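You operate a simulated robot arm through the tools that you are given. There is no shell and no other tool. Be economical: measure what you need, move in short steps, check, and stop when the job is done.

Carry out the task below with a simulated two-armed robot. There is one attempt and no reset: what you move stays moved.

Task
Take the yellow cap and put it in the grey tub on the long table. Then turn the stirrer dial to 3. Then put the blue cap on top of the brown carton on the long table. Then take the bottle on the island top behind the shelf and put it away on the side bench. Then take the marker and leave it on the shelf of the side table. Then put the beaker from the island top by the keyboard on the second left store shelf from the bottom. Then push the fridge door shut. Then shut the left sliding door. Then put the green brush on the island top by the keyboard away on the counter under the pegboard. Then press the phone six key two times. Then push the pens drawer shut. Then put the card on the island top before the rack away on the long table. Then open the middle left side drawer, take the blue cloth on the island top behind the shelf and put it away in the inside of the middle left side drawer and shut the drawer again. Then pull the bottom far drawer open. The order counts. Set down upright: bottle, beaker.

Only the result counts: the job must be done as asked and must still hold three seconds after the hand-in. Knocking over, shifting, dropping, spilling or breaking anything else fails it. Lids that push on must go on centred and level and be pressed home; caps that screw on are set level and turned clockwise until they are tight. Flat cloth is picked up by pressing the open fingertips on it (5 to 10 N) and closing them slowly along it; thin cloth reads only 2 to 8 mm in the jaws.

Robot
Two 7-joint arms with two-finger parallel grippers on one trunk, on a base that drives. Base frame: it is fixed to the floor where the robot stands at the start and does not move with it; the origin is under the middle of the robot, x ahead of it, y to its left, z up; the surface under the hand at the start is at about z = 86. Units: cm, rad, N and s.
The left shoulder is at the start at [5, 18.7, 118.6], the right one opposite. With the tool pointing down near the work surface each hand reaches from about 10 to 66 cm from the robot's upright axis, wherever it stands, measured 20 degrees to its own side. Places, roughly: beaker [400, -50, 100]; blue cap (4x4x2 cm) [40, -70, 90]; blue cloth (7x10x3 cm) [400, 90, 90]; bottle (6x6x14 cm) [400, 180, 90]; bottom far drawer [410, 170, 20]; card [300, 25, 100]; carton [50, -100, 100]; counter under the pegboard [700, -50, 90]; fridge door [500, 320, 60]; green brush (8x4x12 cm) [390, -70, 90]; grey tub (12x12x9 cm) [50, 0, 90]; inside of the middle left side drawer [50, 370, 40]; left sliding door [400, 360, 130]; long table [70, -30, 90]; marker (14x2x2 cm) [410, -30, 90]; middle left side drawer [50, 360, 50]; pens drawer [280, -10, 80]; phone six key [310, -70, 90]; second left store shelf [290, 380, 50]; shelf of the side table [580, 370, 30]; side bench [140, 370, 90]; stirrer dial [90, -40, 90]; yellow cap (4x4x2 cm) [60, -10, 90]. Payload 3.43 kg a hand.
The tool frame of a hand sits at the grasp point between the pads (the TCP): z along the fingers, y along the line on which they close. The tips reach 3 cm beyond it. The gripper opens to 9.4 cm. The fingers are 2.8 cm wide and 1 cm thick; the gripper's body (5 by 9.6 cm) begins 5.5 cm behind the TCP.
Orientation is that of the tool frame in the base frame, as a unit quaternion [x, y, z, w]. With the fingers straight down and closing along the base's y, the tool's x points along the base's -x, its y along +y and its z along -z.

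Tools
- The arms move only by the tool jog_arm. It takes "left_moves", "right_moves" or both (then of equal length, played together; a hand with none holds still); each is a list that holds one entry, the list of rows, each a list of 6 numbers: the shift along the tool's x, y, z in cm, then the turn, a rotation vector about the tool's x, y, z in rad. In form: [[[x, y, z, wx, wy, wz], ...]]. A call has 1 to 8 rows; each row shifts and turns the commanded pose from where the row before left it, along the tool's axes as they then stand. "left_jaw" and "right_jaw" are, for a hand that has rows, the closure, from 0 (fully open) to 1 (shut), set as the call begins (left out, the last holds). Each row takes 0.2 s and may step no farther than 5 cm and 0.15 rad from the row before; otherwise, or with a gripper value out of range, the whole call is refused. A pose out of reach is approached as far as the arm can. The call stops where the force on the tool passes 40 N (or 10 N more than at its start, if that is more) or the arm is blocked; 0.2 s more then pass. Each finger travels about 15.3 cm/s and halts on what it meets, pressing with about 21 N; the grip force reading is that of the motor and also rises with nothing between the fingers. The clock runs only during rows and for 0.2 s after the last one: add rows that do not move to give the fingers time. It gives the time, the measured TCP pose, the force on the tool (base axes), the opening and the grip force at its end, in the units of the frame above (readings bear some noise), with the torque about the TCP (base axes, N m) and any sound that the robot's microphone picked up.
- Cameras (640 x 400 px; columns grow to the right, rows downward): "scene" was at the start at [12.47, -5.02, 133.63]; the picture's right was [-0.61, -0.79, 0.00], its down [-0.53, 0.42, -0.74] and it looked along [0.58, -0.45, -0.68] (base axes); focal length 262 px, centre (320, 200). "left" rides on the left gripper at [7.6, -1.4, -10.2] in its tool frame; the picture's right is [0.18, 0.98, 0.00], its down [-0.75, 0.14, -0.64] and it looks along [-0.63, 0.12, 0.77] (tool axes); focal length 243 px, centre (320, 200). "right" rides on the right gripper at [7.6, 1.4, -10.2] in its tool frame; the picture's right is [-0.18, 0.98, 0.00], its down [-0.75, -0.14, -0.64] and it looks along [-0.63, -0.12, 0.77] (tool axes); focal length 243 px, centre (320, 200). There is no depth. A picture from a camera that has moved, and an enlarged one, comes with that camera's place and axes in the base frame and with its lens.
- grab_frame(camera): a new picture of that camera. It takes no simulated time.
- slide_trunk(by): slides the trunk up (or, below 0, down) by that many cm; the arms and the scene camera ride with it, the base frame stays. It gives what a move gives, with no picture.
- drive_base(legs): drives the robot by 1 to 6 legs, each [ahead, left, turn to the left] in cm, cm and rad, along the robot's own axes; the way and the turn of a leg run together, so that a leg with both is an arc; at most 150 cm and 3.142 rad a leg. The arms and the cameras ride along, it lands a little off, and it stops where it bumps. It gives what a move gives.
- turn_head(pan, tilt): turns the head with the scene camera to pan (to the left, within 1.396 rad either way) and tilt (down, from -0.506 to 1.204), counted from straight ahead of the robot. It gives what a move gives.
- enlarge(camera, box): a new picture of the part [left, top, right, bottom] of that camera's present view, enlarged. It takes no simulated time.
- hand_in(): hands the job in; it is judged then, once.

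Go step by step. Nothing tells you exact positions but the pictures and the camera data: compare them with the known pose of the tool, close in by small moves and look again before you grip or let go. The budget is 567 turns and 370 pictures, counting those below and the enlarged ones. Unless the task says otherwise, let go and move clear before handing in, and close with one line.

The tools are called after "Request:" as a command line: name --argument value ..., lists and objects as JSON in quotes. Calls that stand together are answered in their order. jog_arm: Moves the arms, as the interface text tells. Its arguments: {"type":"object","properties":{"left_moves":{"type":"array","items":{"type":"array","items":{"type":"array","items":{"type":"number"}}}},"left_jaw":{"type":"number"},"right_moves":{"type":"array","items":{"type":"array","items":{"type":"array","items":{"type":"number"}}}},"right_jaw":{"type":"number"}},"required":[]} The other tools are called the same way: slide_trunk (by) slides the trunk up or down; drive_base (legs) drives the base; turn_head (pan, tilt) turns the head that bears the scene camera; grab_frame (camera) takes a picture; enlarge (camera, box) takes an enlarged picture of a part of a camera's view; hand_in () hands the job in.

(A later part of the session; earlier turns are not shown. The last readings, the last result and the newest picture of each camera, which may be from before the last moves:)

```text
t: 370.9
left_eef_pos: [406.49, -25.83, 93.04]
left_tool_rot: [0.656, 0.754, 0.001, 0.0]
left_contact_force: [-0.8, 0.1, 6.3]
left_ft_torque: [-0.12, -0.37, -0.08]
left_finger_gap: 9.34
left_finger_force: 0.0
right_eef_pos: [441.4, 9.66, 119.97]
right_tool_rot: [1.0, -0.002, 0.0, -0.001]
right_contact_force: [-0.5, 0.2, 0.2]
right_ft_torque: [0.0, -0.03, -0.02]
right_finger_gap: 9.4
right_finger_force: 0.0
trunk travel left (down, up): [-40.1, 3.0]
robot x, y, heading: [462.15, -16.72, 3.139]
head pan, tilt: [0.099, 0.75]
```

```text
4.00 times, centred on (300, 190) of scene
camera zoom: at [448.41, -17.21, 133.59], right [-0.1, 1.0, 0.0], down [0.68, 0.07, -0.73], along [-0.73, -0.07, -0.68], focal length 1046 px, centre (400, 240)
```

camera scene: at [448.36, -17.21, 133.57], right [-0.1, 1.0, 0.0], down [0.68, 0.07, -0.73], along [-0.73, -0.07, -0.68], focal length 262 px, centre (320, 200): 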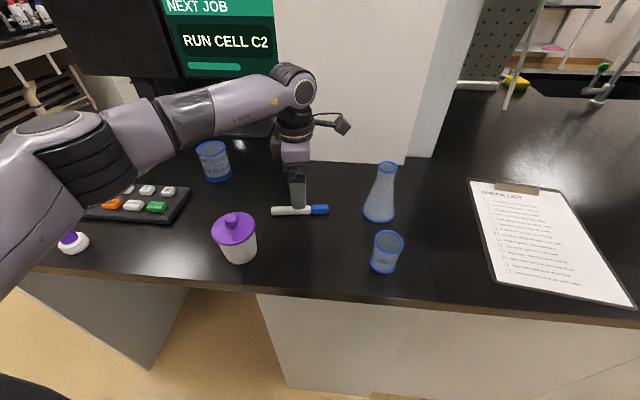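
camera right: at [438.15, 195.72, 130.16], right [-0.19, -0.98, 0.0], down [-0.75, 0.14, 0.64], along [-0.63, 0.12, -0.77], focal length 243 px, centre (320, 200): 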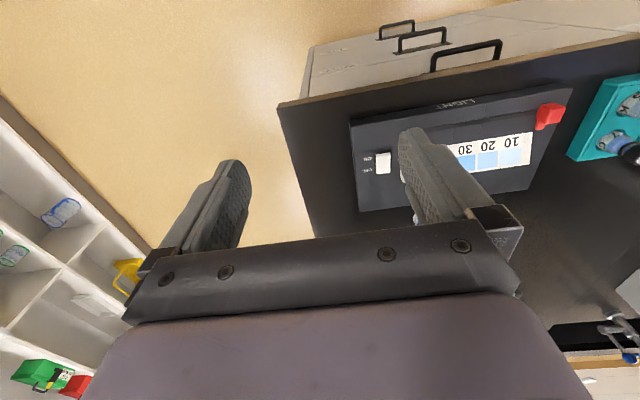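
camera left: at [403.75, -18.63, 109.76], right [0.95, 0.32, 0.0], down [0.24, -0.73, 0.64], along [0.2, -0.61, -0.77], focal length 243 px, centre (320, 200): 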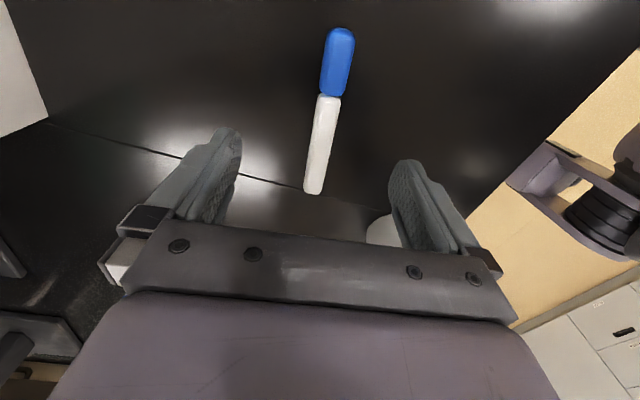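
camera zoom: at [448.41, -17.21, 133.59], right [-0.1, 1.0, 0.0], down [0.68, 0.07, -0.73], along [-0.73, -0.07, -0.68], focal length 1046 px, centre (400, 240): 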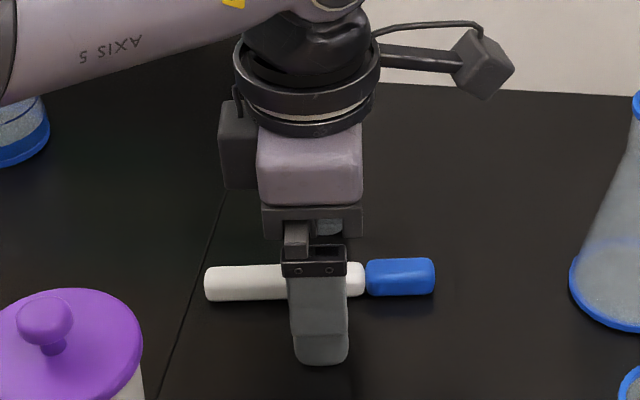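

The tips touched at TCP 93.0, so the island top is at z≈90. I'll raise a hair and close on the marker.

Request:
jog_arm --left_moves '[[[0, 0, -0.3, 0, 0, 0], [0, 0, 0, 0, 0, 0]]]'

Request:
jog_arm --left_moves '[[[0, 0, 0, 0, 0, 0], [0, 0, 0, 0, 0, 0], [0, 0, 0, 0, 0, 0], [0, 0, 0, 0, 0, 0], [0, 0, -3, 0, 0, 0], [0, 0, -5, 0, 0, 0], [0, 0, -5, 0, 0, 0], [0, 0, -5, 0, 0, 0]]]' --left_jaw 1

Request:
grab_frame --camera "left"

```text
t: 371.5
left_eef_pos: [406.58, -25.9, 93.17]
left_tool_rot: [0.657, 0.754, 0.0, 0.001]
left_contact_force: [0.3, 0.2, 0.3]
left_ft_torque: [0.01, 0.01, 0.01]
left_finger_gap: 9.41
left_finger_force: 0.2
right_eef_pos: [441.51, 9.57, 120.09]
right_tool_rot: [1.0, -0.002, 0.002, -0.001]
right_contact_force: [-0.2, -0.6, -0.5]
right_ft_torque: [0.0, 0.02, -0.01]
right_finger_gap: 9.4
right_finger_force: 0.1
trunk travel left (down, up): [-40.1, 3.0]
robot x, y, heading: [462.3, -16.36, 3.14]
head pan, tilt: [0.099, 0.75]
```

```text
t: 373.3
left_eef_pos: [406.89, -25.79, 111.1]
left_tool_rot: [0.656, 0.754, 0.0, 0.0]
left_contact_force: [0.9, 0.1, 0.2]
left_ft_torque: [-0.02, 0.01, -0.03]
left_finger_gap: 1.67
left_finger_force: 20.6
right_eef_pos: [441.51, 9.78, 119.94]
right_tool_rot: [1.0, -0.002, 0.0, 0.0]
right_contact_force: [0.2, -0.1, 0.7]
right_ft_torque: [0.01, -0.01, 0.0]
right_finger_gap: 9.39
right_finger_force: 0.1
trunk travel left (down, up): [-40.1, 3.0]
robot x, y, heading: [462.5, -16.66, 3.14]
head pan, tilt: [0.099, 0.75]
```

```text
295 pictures are left
camera left: at [404.46, -18.51, 121.47], right [0.95, 0.32, 0.0], down [0.24, -0.73, 0.64], along [0.2, -0.61, -0.77], focal length 243 px, centre (320, 200)
```

left: 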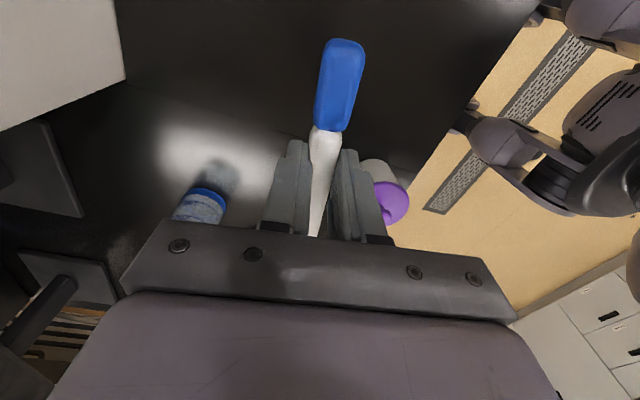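

The marker is held (1.7 cm). I'll tuck the hand and drive toward the side table beyond the fridge to look at its shelf.

Request:
jog_arm --left_moves '[[[-2.1, 3.9, -1, 0, 0, 0], [-2.1, 3.9, -1, 0, 0, 0], [-2.1, 3.9, -1, 0, 0, 0], [-2.1, 3.9, -1, 0, 0, 0], [-2.1, 3.9, -1, 0, 0, 0], [-2.1, 3.9, -1, 0, 0, 0], [-2.1, 3.9, -1, 0, 0, 0], [-2.1, 3.9, -1, 0, 0, 0]]]'

Request:
drive_base --legs '[[-50, 0, 0], [0, 0, -1.571], [150, 0, 0], [80, 0, 0]]'

Request:
turn_head --pan -0.15 --tilt 0.35

Request:
grab_frame --camera "scene"

```text
t: 375.1
left_eef_pos: [439.93, -38.1, 119.27]
left_tool_rot: [0.657, 0.754, 0.001, 0.0]
left_contact_force: [0.0, 0.2, 0.0]
left_ft_torque: [-0.02, 0.0, 0.03]
left_finger_gap: 1.67
left_finger_force: 21.1
right_eef_pos: [441.61, 9.67, 119.99]
right_tool_rot: [1.0, -0.002, 0.0, 0.0]
right_contact_force: [-0.1, 0.8, -0.6]
right_ft_torque: [0.01, 0.02, -0.01]
right_finger_gap: 9.39
right_finger_force: 0.1
trunk travel left (down, up): [-40.1, 3.0]
robot x, y, heading: [462.2, -16.53, 3.143]
head pan, tilt: [0.099, 0.75]
```

```text
t: 392.9
left_eef_pos: [493.88, 238.1, 119.24]
left_tool_rot: [0.998, 0.058, 0.0, 0.001]
left_contact_force: [0.9, -0.5, -0.2]
left_ft_torque: [0.02, -0.03, 0.0]
left_finger_gap: 1.67
left_finger_force: 21.4
right_eef_pos: [541.68, 235.31, 119.93]
right_tool_rot: [-0.699, 0.715, 0.0, 0.0]
right_contact_force: [0.7, 0.3, 0.7]
right_ft_torque: [0.0, 0.02, 0.03]
right_finger_gap: 9.41
right_finger_force: 0.1
trunk travel left (down, up): [-40.1, 3.0]
robot x, y, heading: [515.29, 214.86, 1.552]
head pan, tilt: [0.099, 0.75]
```

```text
t: 393.7
left_eef_pos: [493.97, 238.06, 119.31]
left_tool_rot: [0.998, 0.058, -0.001, 0.001]
left_contact_force: [-0.5, 0.2, -0.5]
left_ft_torque: [0.0, -0.02, -0.02]
left_finger_gap: 1.67
left_finger_force: 20.7
right_eef_pos: [541.67, 235.31, 120.01]
right_tool_rot: [-0.699, 0.715, -0.001, -0.001]
right_contact_force: [0.7, -0.6, -0.1]
right_ft_torque: [0.03, 0.0, 0.01]
right_finger_gap: 9.4
right_finger_force: 0.1
trunk travel left (down, up): [-40.1, 3.0]
robot x, y, heading: [515.07, 214.95, 1.545]
head pan, tilt: [-0.15, 0.351]
```

```text
294 pictures are left
camera scene: at [516.87, 230.07, 137.13], right [0.99, -0.17, 0.0], down [-0.06, -0.34, -0.94], along [0.16, 0.93, -0.34], focal length 262 px, centre (320, 200)
```

scene: 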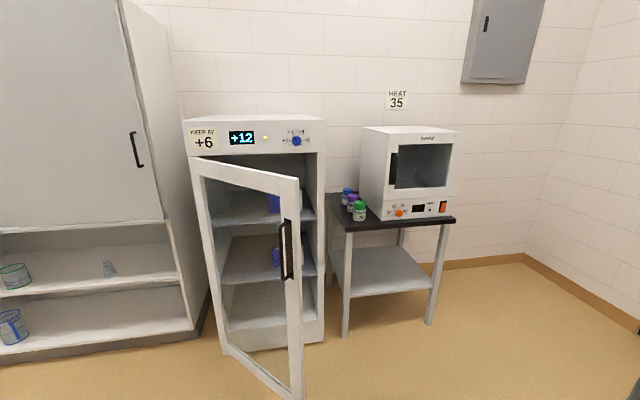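

The side table's shelf is at z≈31, front edge y≈353, x 555–613, under a top at z≈75. I'll drive in front of it, lower the trunk and look.

Request:
drive_base --legs '[[0, -78, 0.025], [58, 0, 0]]'

Request:
slide_trunk --by -38

Request:
turn_head --pan 0.15 --tilt 0.5

Request:
grab_frame --camera "scene"

```text
t: 403.9
left_eef_pos: [571.29, 294.74, 119.15]
left_tool_rot: [0.997, 0.073, 0.0, 0.001]
left_contact_force: [-0.6, -0.2, 0.5]
left_ft_torque: [0.03, -0.02, 0.01]
left_finger_gap: 1.66
left_finger_force: 20.6
right_eef_pos: [619.12, 293.46, 119.92]
right_tool_rot: [0.709, -0.705, 0.001, 0.0]
right_contact_force: [0.5, -0.9, 0.1]
right_ft_torque: [-0.02, -0.04, 0.0]
right_finger_gap: 9.41
right_finger_force: 0.0
trunk travel left (down, up): [-40.1, 3.0]
robot x, y, heading: [593.15, 272.35, 1.574]
head pan, tilt: [-0.15, 0.351]
```

```text
t: 407.6
left_eef_pos: [571.29, 294.84, 81.25]
left_tool_rot: [0.997, 0.072, 0.0, 0.001]
left_contact_force: [0.2, -0.6, -0.3]
left_ft_torque: [-0.02, -0.04, -0.02]
left_finger_gap: 1.66
left_finger_force: 21.4
right_eef_pos: [619.06, 293.39, 81.87]
right_tool_rot: [0.709, -0.706, -0.001, 0.0]
right_contact_force: [0.1, -0.4, 0.4]
right_ft_torque: [-0.01, 0.01, -0.02]
right_finger_gap: 9.4
right_finger_force: 0.1
trunk travel left (down, up): [-2.1, 41.0]
robot x, y, heading: [592.81, 272.24, 1.574]
head pan, tilt: [-0.15, 0.351]
```

```text
t: 408.4
left_eef_pos: [571.3, 294.8, 81.36]
left_tool_rot: [0.997, 0.072, -0.001, 0.001]
left_contact_force: [0.3, 0.1, -0.4]
left_ft_torque: [0.03, -0.02, 0.03]
left_finger_gap: 1.66
left_finger_force: 21.2
right_eef_pos: [619.05, 293.3, 82.0]
right_tool_rot: [0.709, -0.705, 0.001, 0.0]
right_contact_force: [0.6, -0.5, 0.8]
right_ft_torque: [-0.02, 0.01, 0.05]
right_finger_gap: 9.39
right_finger_force: 0.0
trunk travel left (down, up): [-2.1, 41.0]
robot x, y, heading: [592.79, 272.41, 1.57]
head pan, tilt: [0.15, 0.499]
```

```text
293 pictures are left
camera scene: at [591.63, 287.17, 97.77], right [0.99, 0.15, 0.0], down [0.07, -0.47, -0.88], along [-0.14, 0.87, -0.48], focal length 262 px, centre (320, 200)
```

scene: 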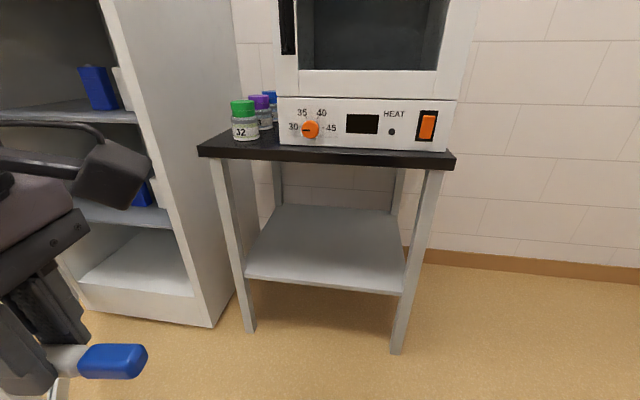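

The shelf is at z≈30, front edge y≈350. I'll drive closer, square the gripper and tilt it forward 0.35 rad so the wrist stays outside the table top.

Request:
drive_base --legs '[[31, 0, 0]]'

Request:
jog_arm --left_moves '[[[0, 0, 0, 0, 0, 0.146], [0, 0, 0, 0.117, 0, 0], [0, 0, 0, 0.117, 0, 0], [0, 0, 0, 0.116, 0, 0], [0, 0, 0, 0, 0, 0]]]'

Request:
grab_frame --camera "scene"

```text
t: 410.5
left_eef_pos: [571.05, 325.71, 81.31]
left_tool_rot: [0.997, 0.073, 0.0, 0.0]
left_contact_force: [0.2, -0.5, -0.3]
left_ft_torque: [0.04, 0.0, 0.02]
left_finger_gap: 1.68
left_finger_force: 20.8
right_eef_pos: [618.69, 324.37, 81.95]
right_tool_rot: [0.71, -0.704, 0.001, 0.0]
right_contact_force: [-0.3, 0.2, -0.4]
right_ft_torque: [-0.01, 0.01, 0.01]
right_finger_gap: 9.4
right_finger_force: 0.0
trunk travel left (down, up): [-2.1, 41.0]
robot x, y, heading: [592.94, 303.12, 1.579]
head pan, tilt: [0.15, 0.499]
```

```text
t: 411.7
left_eef_pos: [571.1, 325.92, 81.47]
left_tool_rot: [0.985, 0.0, 0.0, -0.174]
left_contact_force: [-0.2, 0.0, 0.4]
left_ft_torque: [0.01, -0.04, 0.01]
left_finger_gap: 1.65
left_finger_force: 21.1
right_eef_pos: [618.83, 324.41, 82.01]
right_tool_rot: [0.709, -0.705, 0.0, 0.001]
right_contact_force: [0.0, 0.4, -0.1]
right_ft_torque: [-0.01, -0.03, 0.02]
right_finger_gap: 9.4
right_finger_force: 0.1
trunk travel left (down, up): [-2.1, 41.0]
robot x, y, heading: [592.77, 303.31, 1.579]
head pan, tilt: [0.15, 0.499]
```

```text
292 pictures are left
camera scene: at [591.37, 318.22, 97.77], right [0.99, 0.16, 0.0], down [0.08, -0.47, -0.88], along [-0.14, 0.87, -0.48], focal length 262 px, centre (320, 200)
```

scene: 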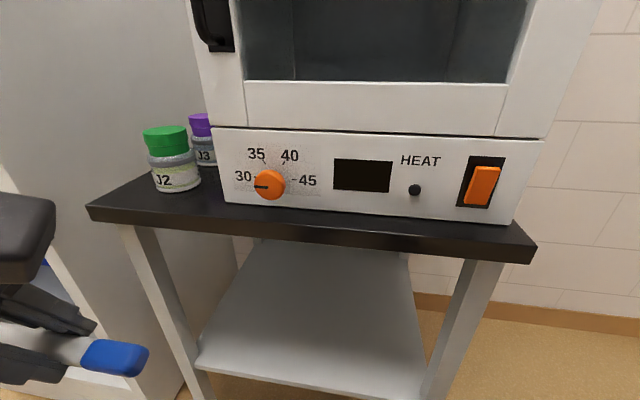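

Tilted correctly. Now I'll lower the hand in front of the table.

Request:
jog_arm --left_moves '[[[0.8, 0.9, 4.4, 0, 0, 0], [0.8, 0.9, 4.4, 0, 0, 0], [0.8, 0.9, 4.4, 0, 0, 0], [0.8, 0.9, 4.4, 0, 0, 0], [0.8, 0.9, 4.4, 0, 0, 0], [0.8, 0.9, 4.4, 0, 0, 0], [0.8, 0.9, 4.4, 0, 0, 0], [0.8, 0.9, 4.4, 0, 0, 0]]]'

Request:
turn_head --pan 0.3 --tilt 0.95

Request:
grab_frame --camera "scene"

Request:
grab_frame --camera "left"

```text
t: 413.5
left_eef_pos: [579.66, 336.71, 50.26]
left_tool_rot: [0.985, 0.0, 0.0, -0.174]
left_contact_force: [-0.7, 0.1, 0.0]
left_ft_torque: [-0.01, 0.02, -0.01]
left_finger_gap: 1.7
left_finger_force: 20.9
left hand out of reach, approached as far as the arm can: row 1, 2, 3, 4
right_eef_pos: [618.7, 324.39, 81.96]
right_tool_rot: [0.709, -0.705, 0.0, 0.0]
right_contact_force: [-0.8, -0.5, -0.1]
right_ft_torque: [0.01, 0.0, 0.0]
right_finger_gap: 9.41
right_finger_force: 0.0
trunk travel left (down, up): [-2.1, 41.0]
robot x, y, heading: [592.88, 303.13, 1.578]
head pan, tilt: [0.15, 0.499]
```

```text
t: 414.4
left_eef_pos: [579.53, 336.73, 50.31]
left_tool_rot: [0.985, 0.0, 0.001, -0.173]
left_contact_force: [0.1, 0.1, -1.0]
left_ft_torque: [0.02, 0.0, -0.04]
left_finger_gap: 1.68
left_finger_force: 21.1
right_eef_pos: [618.78, 324.45, 81.96]
right_tool_rot: [0.709, -0.705, 0.0, 0.001]
right_contact_force: [2.0, 0.4, -0.1]
right_ft_torque: [0.02, -0.02, -0.02]
right_finger_gap: 9.4
right_finger_force: 0.1
trunk travel left (down, up): [-2.1, 41.0]
robot x, y, heading: [593.01, 303.13, 1.581]
head pan, tilt: [0.3, 0.949]
```

```text
291 pictures are left
camera scene: at [590.59, 316.17, 94.03], right [0.95, 0.3, 0.0], down [0.25, -0.77, -0.58], along [-0.18, 0.56, -0.81], focal length 262 px, centre (320, 200)
```

scene: 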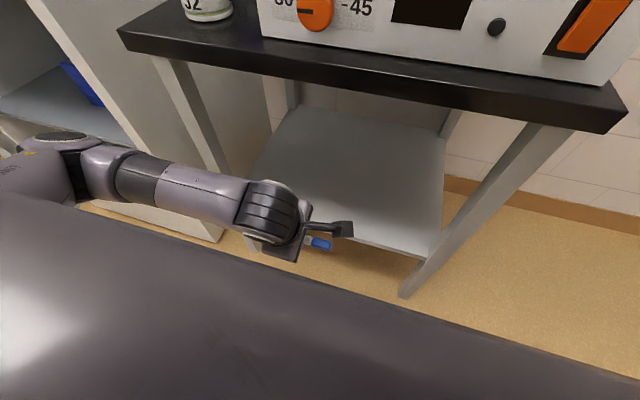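

```text
290 pictures are left
camera left: at [587.26, 334.45, 60.65], right [0.19, -0.92, -0.34], down [-0.75, -0.35, 0.55], along [-0.63, 0.15, -0.76], focal length 243 px, centre (320, 200)
```

left: 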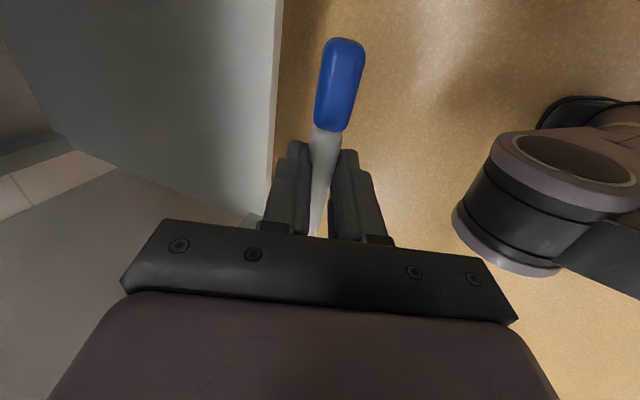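

Request:
jog_arm --left_moves '[[[0, -2.1, 2.9, 0, 0, 0], [0, -2.1, 2.9, 0, 0, 0], [0, -2.1, 2.9, 0, 0, 0], [0, -2.1, 2.9, 0, 0, 0], [0, 0, 0, 0, 0, 0]]]'

Request:
grab_frame --camera "scene"

Request:
grab_frame --camera "left"

```text
t: 415.6
left_eef_pos: [579.63, 348.78, 42.1]
left_tool_rot: [0.985, 0.0, 0.001, -0.174]
left_contact_force: [-0.4, -0.8, 0.9]
left_ft_torque: [0.0, -0.02, 0.03]
left_finger_gap: 1.65
left_finger_force: 21.3
right_eef_pos: [618.77, 324.4, 81.95]
right_tool_rot: [0.709, -0.705, 0.001, -0.001]
right_contact_force: [1.0, -0.3, 0.7]
right_ft_torque: [-0.01, -0.01, 0.0]
right_finger_gap: 9.4
right_finger_force: 0.0
trunk travel left (down, up): [-2.1, 41.0]
robot x, y, heading: [592.66, 303.23, 1.578]
head pan, tilt: [0.3, 0.949]
```

```text
289 pictures are left
camera scene: at [590.59, 316.16, 94.02], right [0.95, 0.3, 0.0], down [0.25, -0.77, -0.58], along [-0.18, 0.55, -0.81], focal length 262 px, centre (320, 200)
```

scene: 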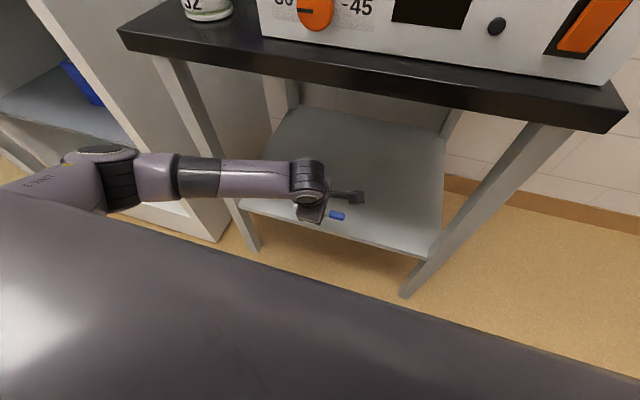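

```text
288 pictures are left
camera left: at [587.4, 346.54, 52.53], right [0.18, -0.92, -0.34], down [-0.75, -0.35, 0.55], along [-0.63, 0.15, -0.76], focal length 243 px, centre (320, 200)
```

left: 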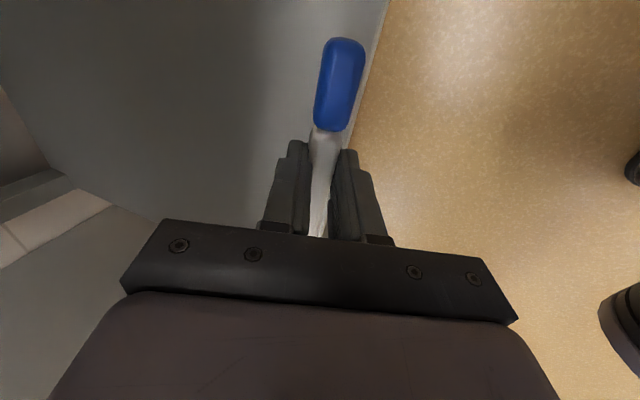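

Request:
jog_arm --left_moves '[[[0, -4.07, 1.48, 0, 0, 0], [0, -4.07, 1.48, 0, 0, 0], [0, -4.07, 1.48, 0, 0, 0], [0, 0, 0, 0, 0, 0]]]'

Request:
grab_frame --camera "scene"

Request:
grab_frame --camera "left"

```text
t: 416.6
left_eef_pos: [579.77, 361.92, 41.97]
left_tool_rot: [0.985, 0.0, 0.0, -0.174]
left_contact_force: [-0.9, 0.2, 0.5]
left_ft_torque: [-0.05, -0.01, 0.0]
left_finger_gap: 1.68
left_finger_force: 21.4
right_eef_pos: [618.87, 324.52, 82.03]
right_tool_rot: [0.709, -0.705, 0.0, 0.0]
right_contact_force: [0.1, -0.4, -0.6]
right_ft_torque: [0.0, 0.05, 0.02]
right_finger_gap: 9.43
right_finger_force: 0.1
trunk travel left (down, up): [-2.1, 41.0]
robot x, y, heading: [592.49, 303.28, 1.575]
head pan, tilt: [0.3, 0.949]
```

```text
287 pictures are left
camera scene: at [590.6, 316.16, 94.02], right [0.95, 0.3, 0.0], down [0.25, -0.77, -0.58], along [-0.18, 0.55, -0.81], focal length 262 px, centre (320, 200)
```

scene: 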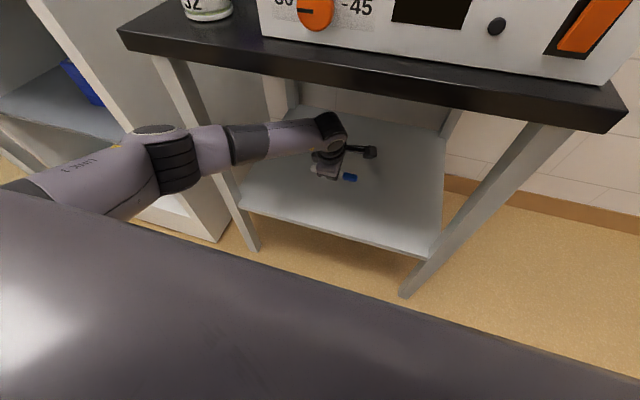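

```text
286 pictures are left
camera left: at [587.38, 359.62, 52.35], right [0.18, -0.92, -0.34], down [-0.75, -0.35, 0.55], along [-0.63, 0.15, -0.76], focal length 243 px, centre (320, 200)
```

left: 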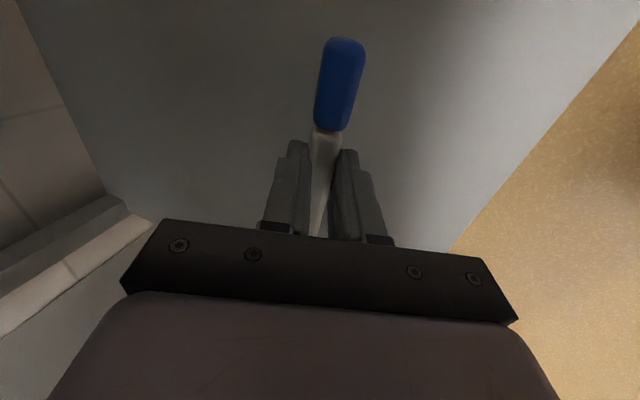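

Over the shelf. I'll lower the marker until it touches.

Request:
jog_arm --left_moves '[[[0, 1.1, 3.0, 0, 0, 0], [0, 1.1, 3.0, 0, 0, 0], [0, 0, 0, 0, 0, 0]]]'

Request:
jog_arm --left_moves '[[[0, 0.14, 0.38, 0, 0, 0], [0, 0.14, 0.38, 0, 0, 0], [0, 0, 0, 0, 0, 0]]]'

Request:
grab_frame --camera "left"

```text
t: 417.4
left_eef_pos: [579.64, 361.91, 35.74]
left_tool_rot: [0.985, 0.0, 0.001, -0.173]
left_contact_force: [-0.3, -0.1, -0.6]
left_ft_torque: [0.0, 0.01, -0.01]
left_finger_gap: 1.67
left_finger_force: 21.0
right_eef_pos: [618.78, 324.39, 82.08]
right_tool_rot: [0.71, -0.704, -0.001, 0.0]
right_contact_force: [0.3, -0.5, -0.2]
right_ft_torque: [0.01, -0.01, -0.01]
right_finger_gap: 9.4
right_finger_force: 0.0
trunk travel left (down, up): [-2.1, 41.0]
robot x, y, heading: [593.03, 303.32, 1.581]
head pan, tilt: [0.3, 0.949]
```

```text
t: 418.2
left_eef_pos: [579.72, 361.83, 35.32]
left_tool_rot: [0.984, 0.0, 0.001, -0.176]
left_contact_force: [-3.1, -9.3, 25.2]
left_ft_torque: [-0.55, 0.15, 0.01]
left_finger_gap: 1.7
left_finger_force: 21.6
right_eef_pos: [618.81, 324.4, 82.08]
right_tool_rot: [0.71, -0.705, -0.002, 0.0]
right_contact_force: [0.9, -0.4, 0.0]
right_ft_torque: [0.0, 0.02, 0.03]
right_finger_gap: 9.4
right_finger_force: 0.1
trunk travel left (down, up): [-2.1, 41.0]
robot x, y, heading: [593.04, 303.05, 1.579]
head pan, tilt: [0.3, 0.949]
```

```text
285 pictures are left
camera left: at [587.34, 359.48, 45.7], right [0.19, -0.92, -0.34], down [-0.75, -0.36, 0.55], along [-0.63, 0.15, -0.76], focal length 243 px, centre (320, 200)
```

left: 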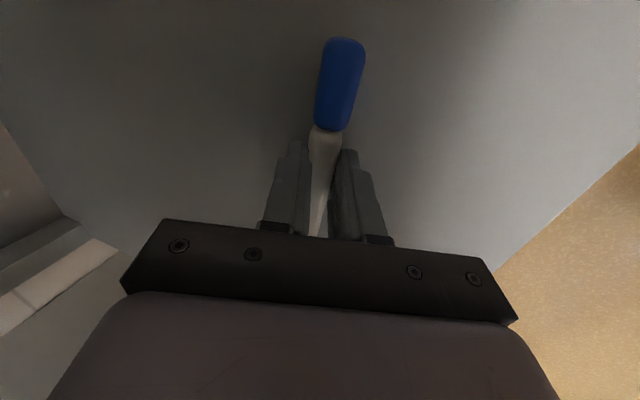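

Contact. I'll ease up slightly, open a little and lift away.

Request:
jog_arm --left_moves '[[[0, -0.14, -0.4, 0, 0, 0], [0, 0, 0, 0, 0, 0]]]'

Request:
jog_arm --left_moves '[[[0, 0, 0, 0, 0, 0], [0, 0, 0, 0, 0, 0], [0, 0, 0, 0, 0, 0]]]' --left_jaw 0.65

Request:
grab_frame --camera "left"

```text
t: 418.8
left_eef_pos: [579.76, 361.71, 35.43]
left_tool_rot: [0.985, -0.001, 0.001, -0.174]
left_contact_force: [1.1, 5.1, 6.1]
left_ft_torque: [0.13, 0.02, -0.07]
left_finger_gap: 1.65
left_finger_force: 20.4
right_eef_pos: [618.7, 324.54, 82.0]
right_tool_rot: [0.709, -0.705, 0.001, 0.0]
right_contact_force: [0.0, -0.2, 0.4]
right_ft_torque: [-0.01, 0.02, 0.02]
right_finger_gap: 9.4
right_finger_force: 0.0
trunk travel left (down, up): [-2.1, 41.0]
robot x, y, heading: [593.04, 303.6, 1.58]
head pan, tilt: [0.3, 0.949]
```

```text
t: 419.6
left_eef_pos: [579.7, 361.63, 35.71]
left_tool_rot: [0.984, 0.002, 0.001, -0.176]
left_contact_force: [0.2, 7.9, 12.4]
left_ft_torque: [0.18, -0.01, 0.02]
left_finger_gap: 2.63
left_finger_force: 0.0
right_eef_pos: [618.79, 324.41, 82.04]
right_tool_rot: [0.71, -0.704, 0.0, 0.0]
right_contact_force: [0.5, 0.5, -0.5]
right_ft_torque: [0.01, 0.02, -0.03]
right_finger_gap: 9.4
right_finger_force: 0.1
trunk travel left (down, up): [-2.1, 41.0]
robot x, y, heading: [593.0, 303.56, 1.583]
head pan, tilt: [0.3, 0.949]
```

```text
284 pictures are left
camera left: at [587.31, 359.45, 45.87], right [0.19, -0.92, -0.34], down [-0.75, -0.35, 0.55], along [-0.63, 0.15, -0.76], focal length 243 px, centre (320, 200)
```

left: 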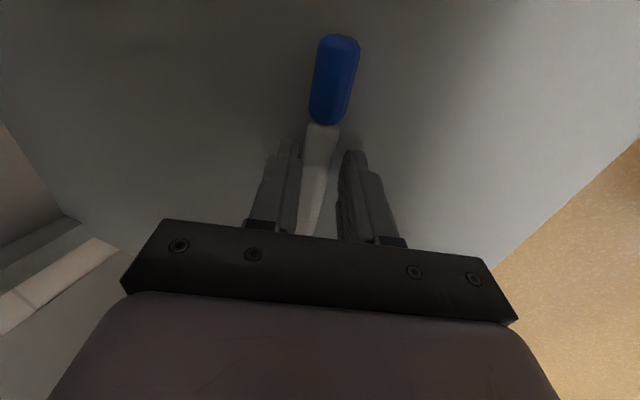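

Released. I'll withdraw along the fingers' axis and check.

Request:
jog_arm --left_moves '[[[0, 0, -1, 0, 0, 0], [0, 0, -3, 0, 0, 0], [0, 0, -4, 0, 0, 0], [0, 0, 0, 0, 0, 0]]]'

Request:
grab_frame --camera "left"

```text
t: 420.6
left_eef_pos: [579.84, 358.61, 43.02]
left_tool_rot: [0.985, 0.001, 0.0, -0.173]
left_contact_force: [0.0, 0.0, 0.6]
left_ft_torque: [0.0, 0.0, -0.02]
left_finger_gap: 3.3
left_finger_force: 0.0
right_eef_pos: [618.84, 324.46, 81.94]
right_tool_rot: [0.709, -0.705, 0.001, 0.0]
right_contact_force: [0.5, -0.3, -0.2]
right_ft_torque: [-0.04, -0.01, -0.02]
right_finger_gap: 9.41
right_finger_force: 0.0
trunk travel left (down, up): [-2.1, 41.0]
robot x, y, heading: [592.74, 303.47, 1.582]
head pan, tilt: [0.3, 0.949]
```

```text
283 pictures are left
camera left: at [587.47, 356.38, 53.41], right [0.19, -0.92, -0.34], down [-0.75, -0.35, 0.55], along [-0.63, 0.15, -0.76], focal length 243 px, centre (320, 200)
```

left: 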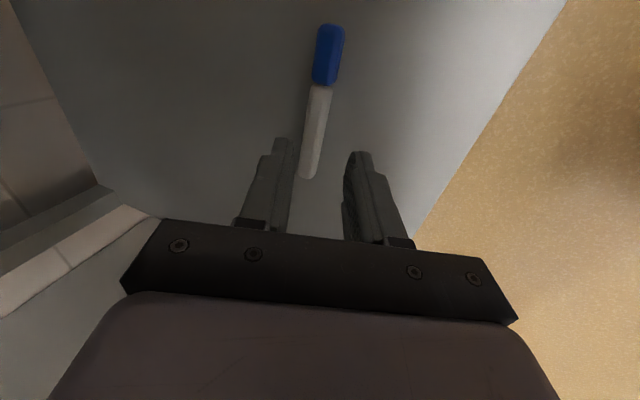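

The marker lies on the shelf. I'll retract, back off, raise the trunk, and restore the left hand's posture.

Request:
jog_arm --left_moves '[[[0, 4.14, -1.5, 0, 0, 0], [0, 4.14, -1.5, 0, 0, 0], [0, 4.14, -1.5, 0, 0, 0], [0, 4.14, -1.5, 0, 0, 0], [0, 4.14, -1.5, 0, 0, 0], [0, 0, 0, 0, 0, 0]]]'

Request:
drive_base --legs '[[-45, 0, 0]]'

Request:
slide_trunk --by 38

Request:
jog_arm --left_moves '[[[0, 0, 0, -0.117, 0, 0.0], [0, 0, 0, -0.117, 0, 0], [0, 0, 0, -0.116, 0, 0], [0, 0, 0, 0, 0, 0.142], [0, 0, 0, 0, 0, 0.142], [0, 0, 0, 0, 0, 0.142], [0, 0, 0, 0, 0, 0.142], [0, 0, 0, 0, 0, 0.142]]]' --left_jaw 0

Request:
jog_arm --left_moves '[[[0, 0, -4, 0, 0, 0.142], [0, 0, -4, 0, 0, 0.142], [0, 0, -4, 0, 0, 0.142], [0, 0, -4, 0, 0, 0.142], [0, 0, -4, 0, 0, 0.142], [0, 0, -4, 0, 0, 0.142], [0, 0, -4, 0, 0, 0], [0, 0, -4, 0, 0, 0]]]'

```text
t: 422.0
left_eef_pos: [579.81, 336.84, 42.91]
left_tool_rot: [0.985, 0.001, 0.0, -0.173]
left_contact_force: [-0.2, -0.3, 0.0]
left_ft_torque: [0.03, 0.0, 0.01]
left_finger_gap: 3.31
left_finger_force: 0.0
right_eef_pos: [618.84, 324.46, 81.98]
right_tool_rot: [0.709, -0.705, 0.0, 0.0]
right_contact_force: [1.0, 0.0, 0.5]
right_ft_torque: [0.02, -0.02, -0.02]
right_finger_gap: 9.4
right_finger_force: 0.0
trunk travel left (down, up): [-2.1, 41.0]
robot x, y, heading: [592.91, 302.84, 1.581]
head pan, tilt: [0.3, 0.949]
```

```text
t: 424.7
left_eef_pos: [580.3, 292.02, 43.01]
left_tool_rot: [0.985, -0.003, 0.0, -0.173]
left_contact_force: [0.1, 0.4, -0.1]
left_ft_torque: [-0.03, 0.0, 0.0]
left_finger_gap: 3.29
left_finger_force: 0.1
right_eef_pos: [619.25, 279.28, 81.96]
right_tool_rot: [0.707, -0.707, 0.0, 0.0]
right_contact_force: [-0.1, 1.2, 0.4]
right_ft_torque: [0.01, 0.0, 0.01]
right_finger_gap: 9.38
right_finger_force: 0.1
trunk travel left (down, up): [-2.1, 41.0]
robot x, y, heading: [592.66, 258.16, 1.576]
head pan, tilt: [0.3, 0.949]
```

```text
t: 428.4
left_eef_pos: [580.25, 292.11, 80.81]
left_tool_rot: [0.985, -0.002, 0.0, -0.173]
left_contact_force: [-0.9, -0.7, -0.9]
left_ft_torque: [0.0, 0.0, -0.03]
left_finger_gap: 3.27
left_finger_force: 0.0
right_eef_pos: [619.16, 279.26, 119.9]
right_tool_rot: [-0.707, 0.707, 0.0, 0.0]
right_contact_force: [-0.2, -0.1, 0.0]
right_ft_torque: [0.03, 0.0, 0.02]
right_finger_gap: 9.38
right_finger_force: 0.1
trunk travel left (down, up): [-40.1, 3.0]
robot x, y, heading: [592.97, 258.19, 1.571]
head pan, tilt: [0.3, 0.949]
```

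```text
t: 430.1
left_eef_pos: [580.33, 291.96, 80.95]
left_tool_rot: [0.936, -0.352, 0.0, 0.0]
left_contact_force: [-0.5, 0.1, 0.3]
left_ft_torque: [0.0, -0.01, 0.0]
left_finger_gap: 9.4
left_finger_force: 0.0
right_eef_pos: [619.14, 279.13, 119.89]
right_tool_rot: [-0.707, 0.707, 0.0, 0.0]
right_contact_force: [-0.2, -0.4, 0.1]
right_ft_torque: [0.01, -0.02, -0.04]
right_finger_gap: 9.39
right_finger_force: 0.0
trunk travel left (down, up): [-40.1, 3.0]
robot x, y, heading: [593.09, 258.33, 1.574]
head pan, tilt: [0.3, 0.949]
```

```text
t: 431.9
left_eef_pos: [580.37, 291.92, 113.21]
left_tool_rot: [0.707, -0.707, 0.0, 0.001]
left_contact_force: [0.7, 0.8, -0.2]
left_ft_torque: [-0.02, -0.02, 0.01]
left_finger_gap: 9.38
left_finger_force: 0.0
right_eef_pos: [619.16, 279.15, 119.92]
right_tool_rot: [0.707, -0.707, 0.0, 0.0]
right_contact_force: [0.7, 0.0, 0.5]
right_ft_torque: [0.01, 0.02, 0.01]
right_finger_gap: 9.4
right_finger_force: 0.0
trunk travel left (down, up): [-40.1, 3.0]
robot x, y, heading: [593.35, 258.43, 1.571]
head pan, tilt: [0.3, 0.949]
```

Next is the beaker near [394.5, -50], about 8 cm wide. I'll tuck the left hand and drive back to the island's far side at y≈−31.

Request:
jog_arm --left_moves '[[[2, 3, -2, 0, 0, 0], [2, 3, -2, 0, 0, 0], [2, 3, -2, 0, 0, 0], [0, 0, 0, 0, 0, 0]]]'

Request:
drive_base --legs '[[-100, 60, 0], [-140, 33, 0], [-48, 0, 0], [0, 0, 1.571]]'

Request:
turn_head --pan 0.15 --tilt 0.65

Request:
grab_frame --camera "scene"

```text
t: 432.9
left_eef_pos: [571.32, 285.96, 118.98]
left_tool_rot: [0.707, -0.707, 0.001, 0.001]
left_contact_force: [-0.7, -0.5, -0.5]
left_ft_torque: [0.04, -0.01, -0.01]
left_finger_gap: 9.38
left_finger_force: 0.0
right_eef_pos: [619.11, 279.37, 119.98]
right_tool_rot: [0.707, -0.707, 0.001, 0.001]
right_contact_force: [-0.7, 0.1, -0.2]
right_ft_torque: [0.0, 0.01, 0.02]
right_finger_gap: 9.39
right_finger_force: 0.0
trunk travel left (down, up): [-40.1, 3.0]
robot x, y, heading: [593.13, 258.25, 1.573]
head pan, tilt: [0.3, 0.949]
```

```text
t: 451.9
left_eef_pos: [478.75, -53.18, 118.9]
left_tool_rot: [1.0, 0.031, 0.0, -0.001]
left_contact_force: [0.4, -0.1, -0.1]
left_ft_torque: [-0.02, 0.03, 0.0]
left_finger_gap: 9.39
left_finger_force: 0.0
right_eef_pos: [482.6, -4.99, 120.12]
right_tool_rot: [1.0, 0.03, -0.001, 0.001]
right_contact_force: [0.8, -0.1, -0.3]
right_ft_torque: [0.0, 0.0, 0.03]
right_finger_gap: 9.41
right_finger_force: 0.1
trunk travel left (down, up): [-40.1, 3.0]
robot x, y, heading: [505.26, -29.99, -3.077]
head pan, tilt: [0.3, 0.949]
```

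```text
t: 452.7
left_eef_pos: [478.7, -53.12, 119.05]
left_tool_rot: [1.0, 0.03, -0.001, -0.001]
left_contact_force: [-0.6, 0.5, -0.2]
left_ft_torque: [-0.06, -0.02, -0.01]
left_finger_gap: 9.41
left_finger_force: 0.0
right_eef_pos: [482.63, -4.97, 119.94]
right_tool_rot: [1.0, 0.028, 0.001, 0.001]
right_contact_force: [0.6, -0.8, 0.1]
right_ft_torque: [0.01, 0.03, -0.02]
right_finger_gap: 9.39
right_finger_force: 0.1
trunk travel left (down, up): [-40.1, 3.0]
robot x, y, heading: [505.35, -29.98, -3.081]
head pan, tilt: [0.15, 0.649]
```

```text
282 pictures are left
camera scene: at [490.89, -31.96, 134.43], right [-0.21, 0.98, 0.0], down [0.59, 0.13, -0.8], along [-0.78, -0.17, -0.61], focal length 262 px, centre (320, 200)
```

scene: 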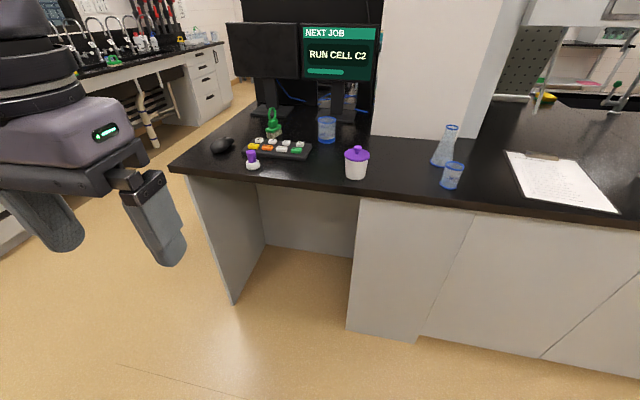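

The knee space under the keyboard is about 60 cm wide (y −93 to −33), so I can drive a bit into it at y≈−63 and reach easily. I'll do that and use the right hand.

Request:
drive_base --legs '[[20, 32, -0.061], [33, 0, 0]]'

Request:
turn_head --pan -0.1 --tilt 0.75

Request:
grab_frame --camera "scene"

```text
t: 457.9
left_eef_pos: [425.24, -83.87, 118.89]
left_tool_rot: [1.0, -0.004, 0.001, 0.0]
left_contact_force: [0.2, 0.2, 0.5]
left_ft_torque: [-0.02, -0.04, -0.01]
left_finger_gap: 9.37
left_finger_force: 0.0
right_eef_pos: [432.46, -36.21, 119.91]
right_tool_rot: [1.0, -0.005, 0.001, 0.0]
right_contact_force: [0.4, 0.4, 0.1]
right_ft_torque: [0.0, -0.05, 0.0]
right_finger_gap: 9.43
right_finger_force: 0.1
trunk travel left (down, up): [-40.1, 3.0]
robot x, y, heading: [453.23, -62.34, 3.133]
head pan, tilt: [0.15, 0.649]
```

```text
t: 458.7
left_eef_pos: [425.23, -84.02, 119.02]
left_tool_rot: [1.0, -0.004, 0.0, -0.001]
left_contact_force: [0.5, 0.8, -0.8]
left_ft_torque: [0.03, -0.01, 0.05]
left_finger_gap: 9.4
left_finger_force: 0.0
right_eef_pos: [432.57, -36.24, 120.02]
right_tool_rot: [1.0, -0.005, 0.0, 0.0]
right_contact_force: [-0.6, 0.3, -0.4]
right_ft_torque: [0.02, -0.02, -0.02]
right_finger_gap: 9.38
right_finger_force: 0.1
trunk travel left (down, up): [-40.1, 3.0]
robot x, y, heading: [453.38, -62.74, 3.132]
head pan, tilt: [-0.099, 0.75]
```

```text
281 pictures are left
camera scene: at [439.2, -61.56, 133.58], right [0.11, 0.99, 0.0], down [0.68, -0.07, -0.73], along [-0.73, 0.08, -0.68], focal length 262 px, centre (320, 200)
```

scene: 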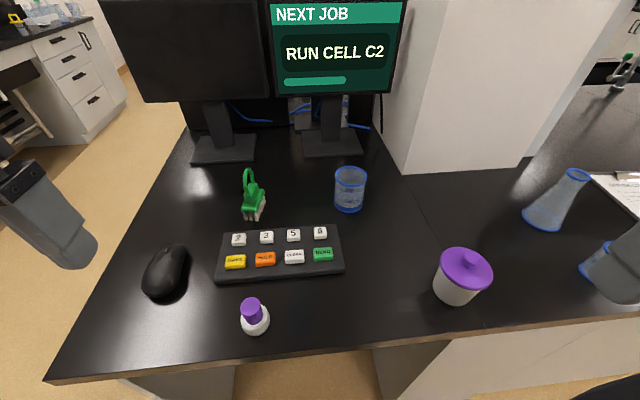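

The beaker is at about [394, -49.7], 7.1 cm wide, rim at z≈98. I'll bring the right hand over it.

Request:
jog_arm --right_moves '[[[-4.7, 1.67, 0, 0, 0, 0], [-4.7, 1.67, 0, 0, 0, 0], [-4.7, 1.67, 0, 0, 0, 0], [-4.7, 1.67, 0, 0, 0, 0], [-4.7, 1.67, 0, 0, 0, 0], [-4.7, 1.67, 0, 0, 0, 0], [-4.7, 1.67, 0, 0, 0, 0], [-4.7, 1.67, 0, 0, 0, 0]]]'

Request:
jog_arm --right_moves '[[[-1, 0, 4, 0, 0, 0], [0, 0, 4, 0, 0, 0], [0, 0, 4, 0, 0, 0], [0, 0, 0, 0, 0, 0]]]'

Request:
grab_frame --camera "right"

Request:
grab_frame --camera "scene"

```text
t: 460.5
left_eef_pos: [425.31, -84.51, 118.86]
left_tool_rot: [1.0, -0.002, 0.0, -0.003]
left_contact_force: [0.1, -0.4, 0.4]
left_ft_torque: [0.08, 0.05, -0.01]
left_finger_gap: 9.38
left_finger_force: 0.1
right_eef_pos: [394.85, -49.72, 120.02]
right_tool_rot: [1.0, -0.003, -0.002, -0.005]
right_contact_force: [-0.8, 1.9, 0.6]
right_ft_torque: [-0.12, -0.06, 0.0]
right_finger_gap: 9.38
right_finger_force: 0.0
trunk travel left (down, up): [-40.1, 3.0]
robot x, y, heading: [453.15, -62.73, 3.137]
head pan, tilt: [-0.099, 0.75]
```

```text
t: 461.5
left_eef_pos: [425.29, -84.11, 118.97]
left_tool_rot: [1.0, -0.004, 0.0, 0.0]
left_contact_force: [0.0, -0.4, 1.0]
left_ft_torque: [0.01, -0.01, 0.02]
left_finger_gap: 9.36
left_finger_force: 0.1
right_eef_pos: [393.72, -49.23, 108.08]
right_tool_rot: [1.0, -0.006, 0.001, 0.001]
right_contact_force: [0.4, -0.4, 0.2]
right_ft_torque: [-0.01, -0.02, -0.02]
right_finger_gap: 9.39
right_finger_force: 0.0
trunk travel left (down, up): [-40.1, 3.0]
robot x, y, heading: [453.3, -62.64, 3.135]
head pan, tilt: [-0.099, 0.75]
```

```text
280 pictures are left
camera right: at [401.29, -50.61, 118.18], right [-0.19, -0.98, 0.0], down [-0.75, 0.15, 0.64], along [-0.63, 0.12, -0.77], focal length 243 px, centre (320, 200)
```

right: 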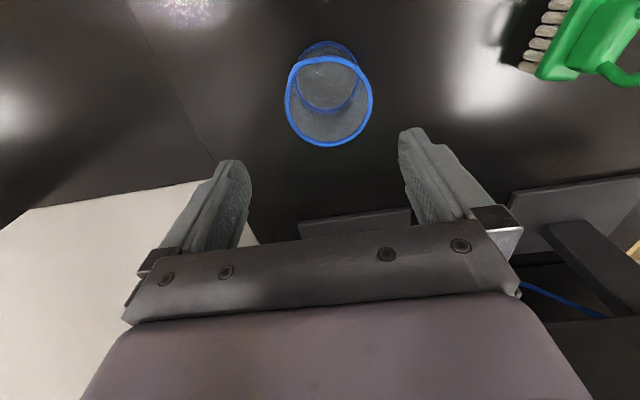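

```text
279 pictures are left
camera scene: at [439.22, -61.55, 133.58], right [0.11, 0.99, 0.0], down [0.68, -0.07, -0.73], along [-0.73, 0.08, -0.68], focal length 262 px, centre (320, 200)
```

scene: 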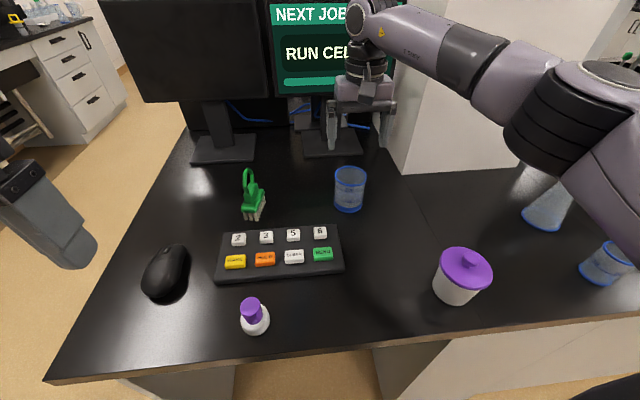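

Rim centre is at [394.8, -50.1]. I'll centre, lower to z≈95 and grip gently across it.

Request:
jog_arm --right_moves '[[[1.1, 0.9, 2, 0, 0, 0], [0, 0, 4, 0, 0, 0], [0, 0, 0, 0, 0, 0]]]'

Request:
grab_frame --camera "right"

```text
t: 462.3
left_eef_pos: [425.22, -83.98, 118.99]
left_tool_rot: [1.0, -0.003, 0.0, -0.001]
left_contact_force: [0.0, -0.6, 0.3]
left_ft_torque: [-0.03, -0.02, -0.01]
left_finger_gap: 9.39
left_finger_force: 0.1
right_eef_pos: [394.79, -50.16, 102.08]
right_tool_rot: [1.0, -0.005, 0.001, 0.001]
right_contact_force: [0.3, -0.2, 0.1]
right_ft_torque: [-0.04, 0.02, 0.02]
right_finger_gap: 9.37
right_finger_force: 0.0
trunk travel left (down, up): [-40.1, 3.0]
robot x, y, heading: [453.12, -62.64, 3.134]
head pan, tilt: [-0.099, 0.75]
```

```text
278 pictures are left
camera right: at [402.33, -51.6, 112.23], right [-0.19, -0.98, 0.0], down [-0.75, 0.15, 0.64], along [-0.63, 0.12, -0.77], focal length 243 px, centre (320, 200)
```

right: 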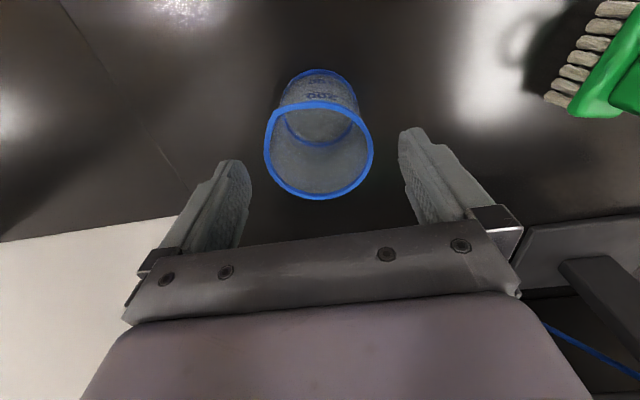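

Request:
jog_arm --right_moves '[[[0, 0, 4, 0, 0, 0], [0, 0, 3, 0, 0, 0], [0, 0, 0, 0, 0, 0]]]'

Request:
jog_arm --right_moves '[[[0, 0, 0, 0, 0, 0], [0, 0, 0, 0, 0, 0], [0, 0, 0, 0, 0, 0]]]' --right_jaw 1

Request:
grab_frame --camera "right"

```text
t: 463.1
left_eef_pos: [425.26, -83.91, 118.9]
left_tool_rot: [1.0, -0.003, -0.001, -0.001]
left_contact_force: [0.3, 0.0, 0.5]
left_ft_torque: [0.02, 0.0, 0.0]
left_finger_gap: 9.39
left_finger_force: 0.1
right_eef_pos: [394.75, -50.0, 94.94]
right_tool_rot: [1.0, -0.006, 0.0, 0.0]
right_contact_force: [-0.2, -0.1, 0.5]
right_ft_torque: [0.05, 0.02, -0.01]
right_finger_gap: 9.39
right_finger_force: 0.1
trunk travel left (down, up): [-40.1, 3.0]
robot x, y, heading: [453.58, -62.69, 3.134]
head pan, tilt: [-0.099, 0.75]
```

```text
t: 463.9
left_eef_pos: [425.3, -83.9, 118.92]
left_tool_rot: [1.0, -0.003, 0.0, -0.001]
left_contact_force: [0.6, -0.3, 0.3]
left_ft_torque: [0.0, -0.01, 0.0]
left_finger_gap: 9.42
left_finger_force: 0.1
right_eef_pos: [394.76, -50.04, 94.98]
right_tool_rot: [1.0, -0.005, 0.0, 0.0]
right_contact_force: [0.0, -0.8, 0.2]
right_ft_torque: [-0.01, -0.03, -0.02]
right_finger_gap: 6.69
right_finger_force: 21.0
trunk travel left (down, up): [-40.1, 3.0]
robot x, y, heading: [453.2, -62.81, 3.132]
head pan, tilt: [-0.099, 0.75]
```

```text
277 pictures are left
camera right: at [402.32, -51.52, 105.27], right [-0.19, -0.98, 0.0], down [-0.75, 0.15, 0.64], along [-0.63, 0.12, -0.77], focal length 243 px, centre (320, 200)
```

right: 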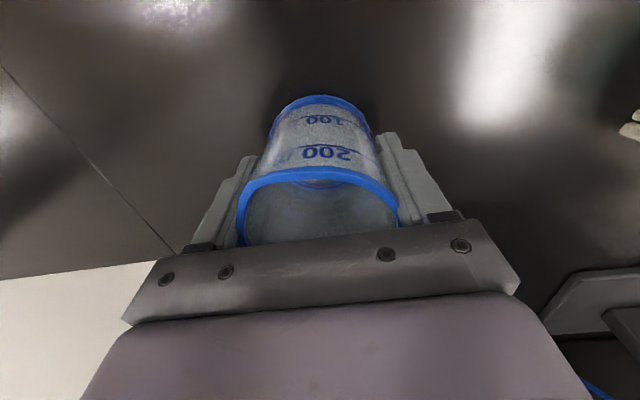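

Gripped at 6.7 cm below the rim. I'll lift and retract, keeping it level.

Request:
jog_arm --right_moves '[[[0, 0, -2, 0, 0, 0], [0, 0, -4, 0, 0, 0], [0, 0, -4, 0, 0, 0], [0, 0, -4, 0, 0, 0], [2, -1, -2, 0, 0, 0], [4, -1.6, 0, 0, 0, 0], [4, -1.6, 0, 0, 0, 0], [4, -1.6, 0, 0, 0, 0]]]'

Request:
jog_arm --right_moves '[[[4, -1.6, 0, 0, 0, 0], [4, -1.6, 0, 0, 0, 0], [4, -1.6, 0, 0, 0, 0], [4, -1.6, 0, 0, 0, 0], [4, -1.6, 0, 0, 0, 0], [2, 0, 0, 0, 0, 0], [0, 0, 0, 0, 0, 0]]]'

Request:
drive_base --legs '[[-40, 0, 0]]'

Request:
grab_frame --camera "right"

```text
t: 465.7
left_eef_pos: [425.24, -84.03, 119.05]
left_tool_rot: [1.0, -0.004, 0.0, 0.0]
left_contact_force: [-0.3, 0.6, 0.2]
left_ft_torque: [0.01, 0.0, -0.05]
left_finger_gap: 9.4
left_finger_force: 0.1
right_eef_pos: [409.08, -44.45, 111.07]
right_tool_rot: [1.0, -0.006, 0.0, 0.0]
right_contact_force: [0.2, 0.6, 0.0]
right_ft_torque: [-0.02, -0.03, 0.0]
right_finger_gap: 6.67
right_finger_force: 20.8
trunk travel left (down, up): [-40.1, 3.0]
robot x, y, heading: [453.14, -62.29, 3.135]
head pan, tilt: [-0.099, 0.75]
```

```text
t: 467.3
left_eef_pos: [425.2, -84.07, 119.02]
left_tool_rot: [1.0, -0.003, 0.0, -0.001]
left_contact_force: [0.4, -0.4, 0.2]
left_ft_torque: [-0.03, 0.01, 0.0]
left_finger_gap: 9.39
left_finger_force: 0.2
right_eef_pos: [430.0, -36.65, 111.58]
right_tool_rot: [1.0, -0.006, 0.001, 0.001]
right_contact_force: [0.1, -1.2, -0.7]
right_ft_torque: [0.02, 0.05, -0.03]
right_finger_gap: 6.69
right_finger_force: 20.1
right hand out of reach, approached as far as the arm can: row 6
trunk travel left (down, up): [-40.1, 3.0]
robot x, y, heading: [453.34, -62.5, 3.137]
head pan, tilt: [-0.099, 0.75]
```

```text
t: 469.8
left_eef_pos: [465.91, -84.36, 118.88]
left_tool_rot: [1.0, -0.005, 0.0, -0.001]
left_contact_force: [0.1, 0.5, 0.1]
left_ft_torque: [0.04, -0.01, 0.0]
left_finger_gap: 9.41
left_finger_force: 0.1
right_eef_pos: [470.62, -36.97, 111.66]
right_tool_rot: [1.0, -0.005, 0.001, 0.001]
right_contact_force: [0.4, -0.1, -0.8]
right_ft_torque: [0.02, 0.0, -0.01]
right_finger_gap: 6.63
right_finger_force: 21.2
trunk travel left (down, up): [-40.1, 3.0]
robot x, y, heading: [493.63, -63.19, 3.132]
head pan, tilt: [-0.099, 0.75]
```

```text
276 pictures are left
camera right: at [478.19, -38.45, 121.83], right [-0.19, -0.98, 0.0], down [-0.75, 0.15, 0.64], along [-0.63, 0.12, -0.77], focal length 243 px, centre (320, 200)
```

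right: 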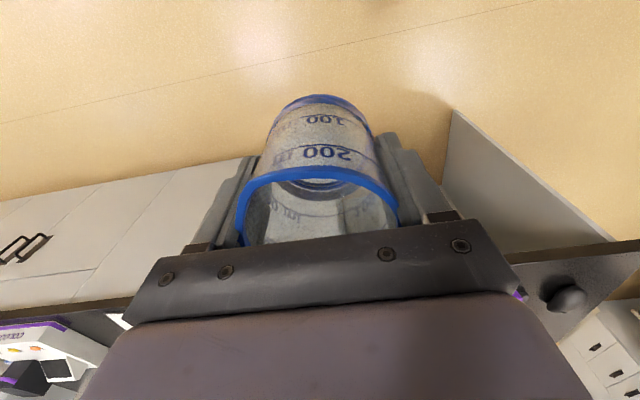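

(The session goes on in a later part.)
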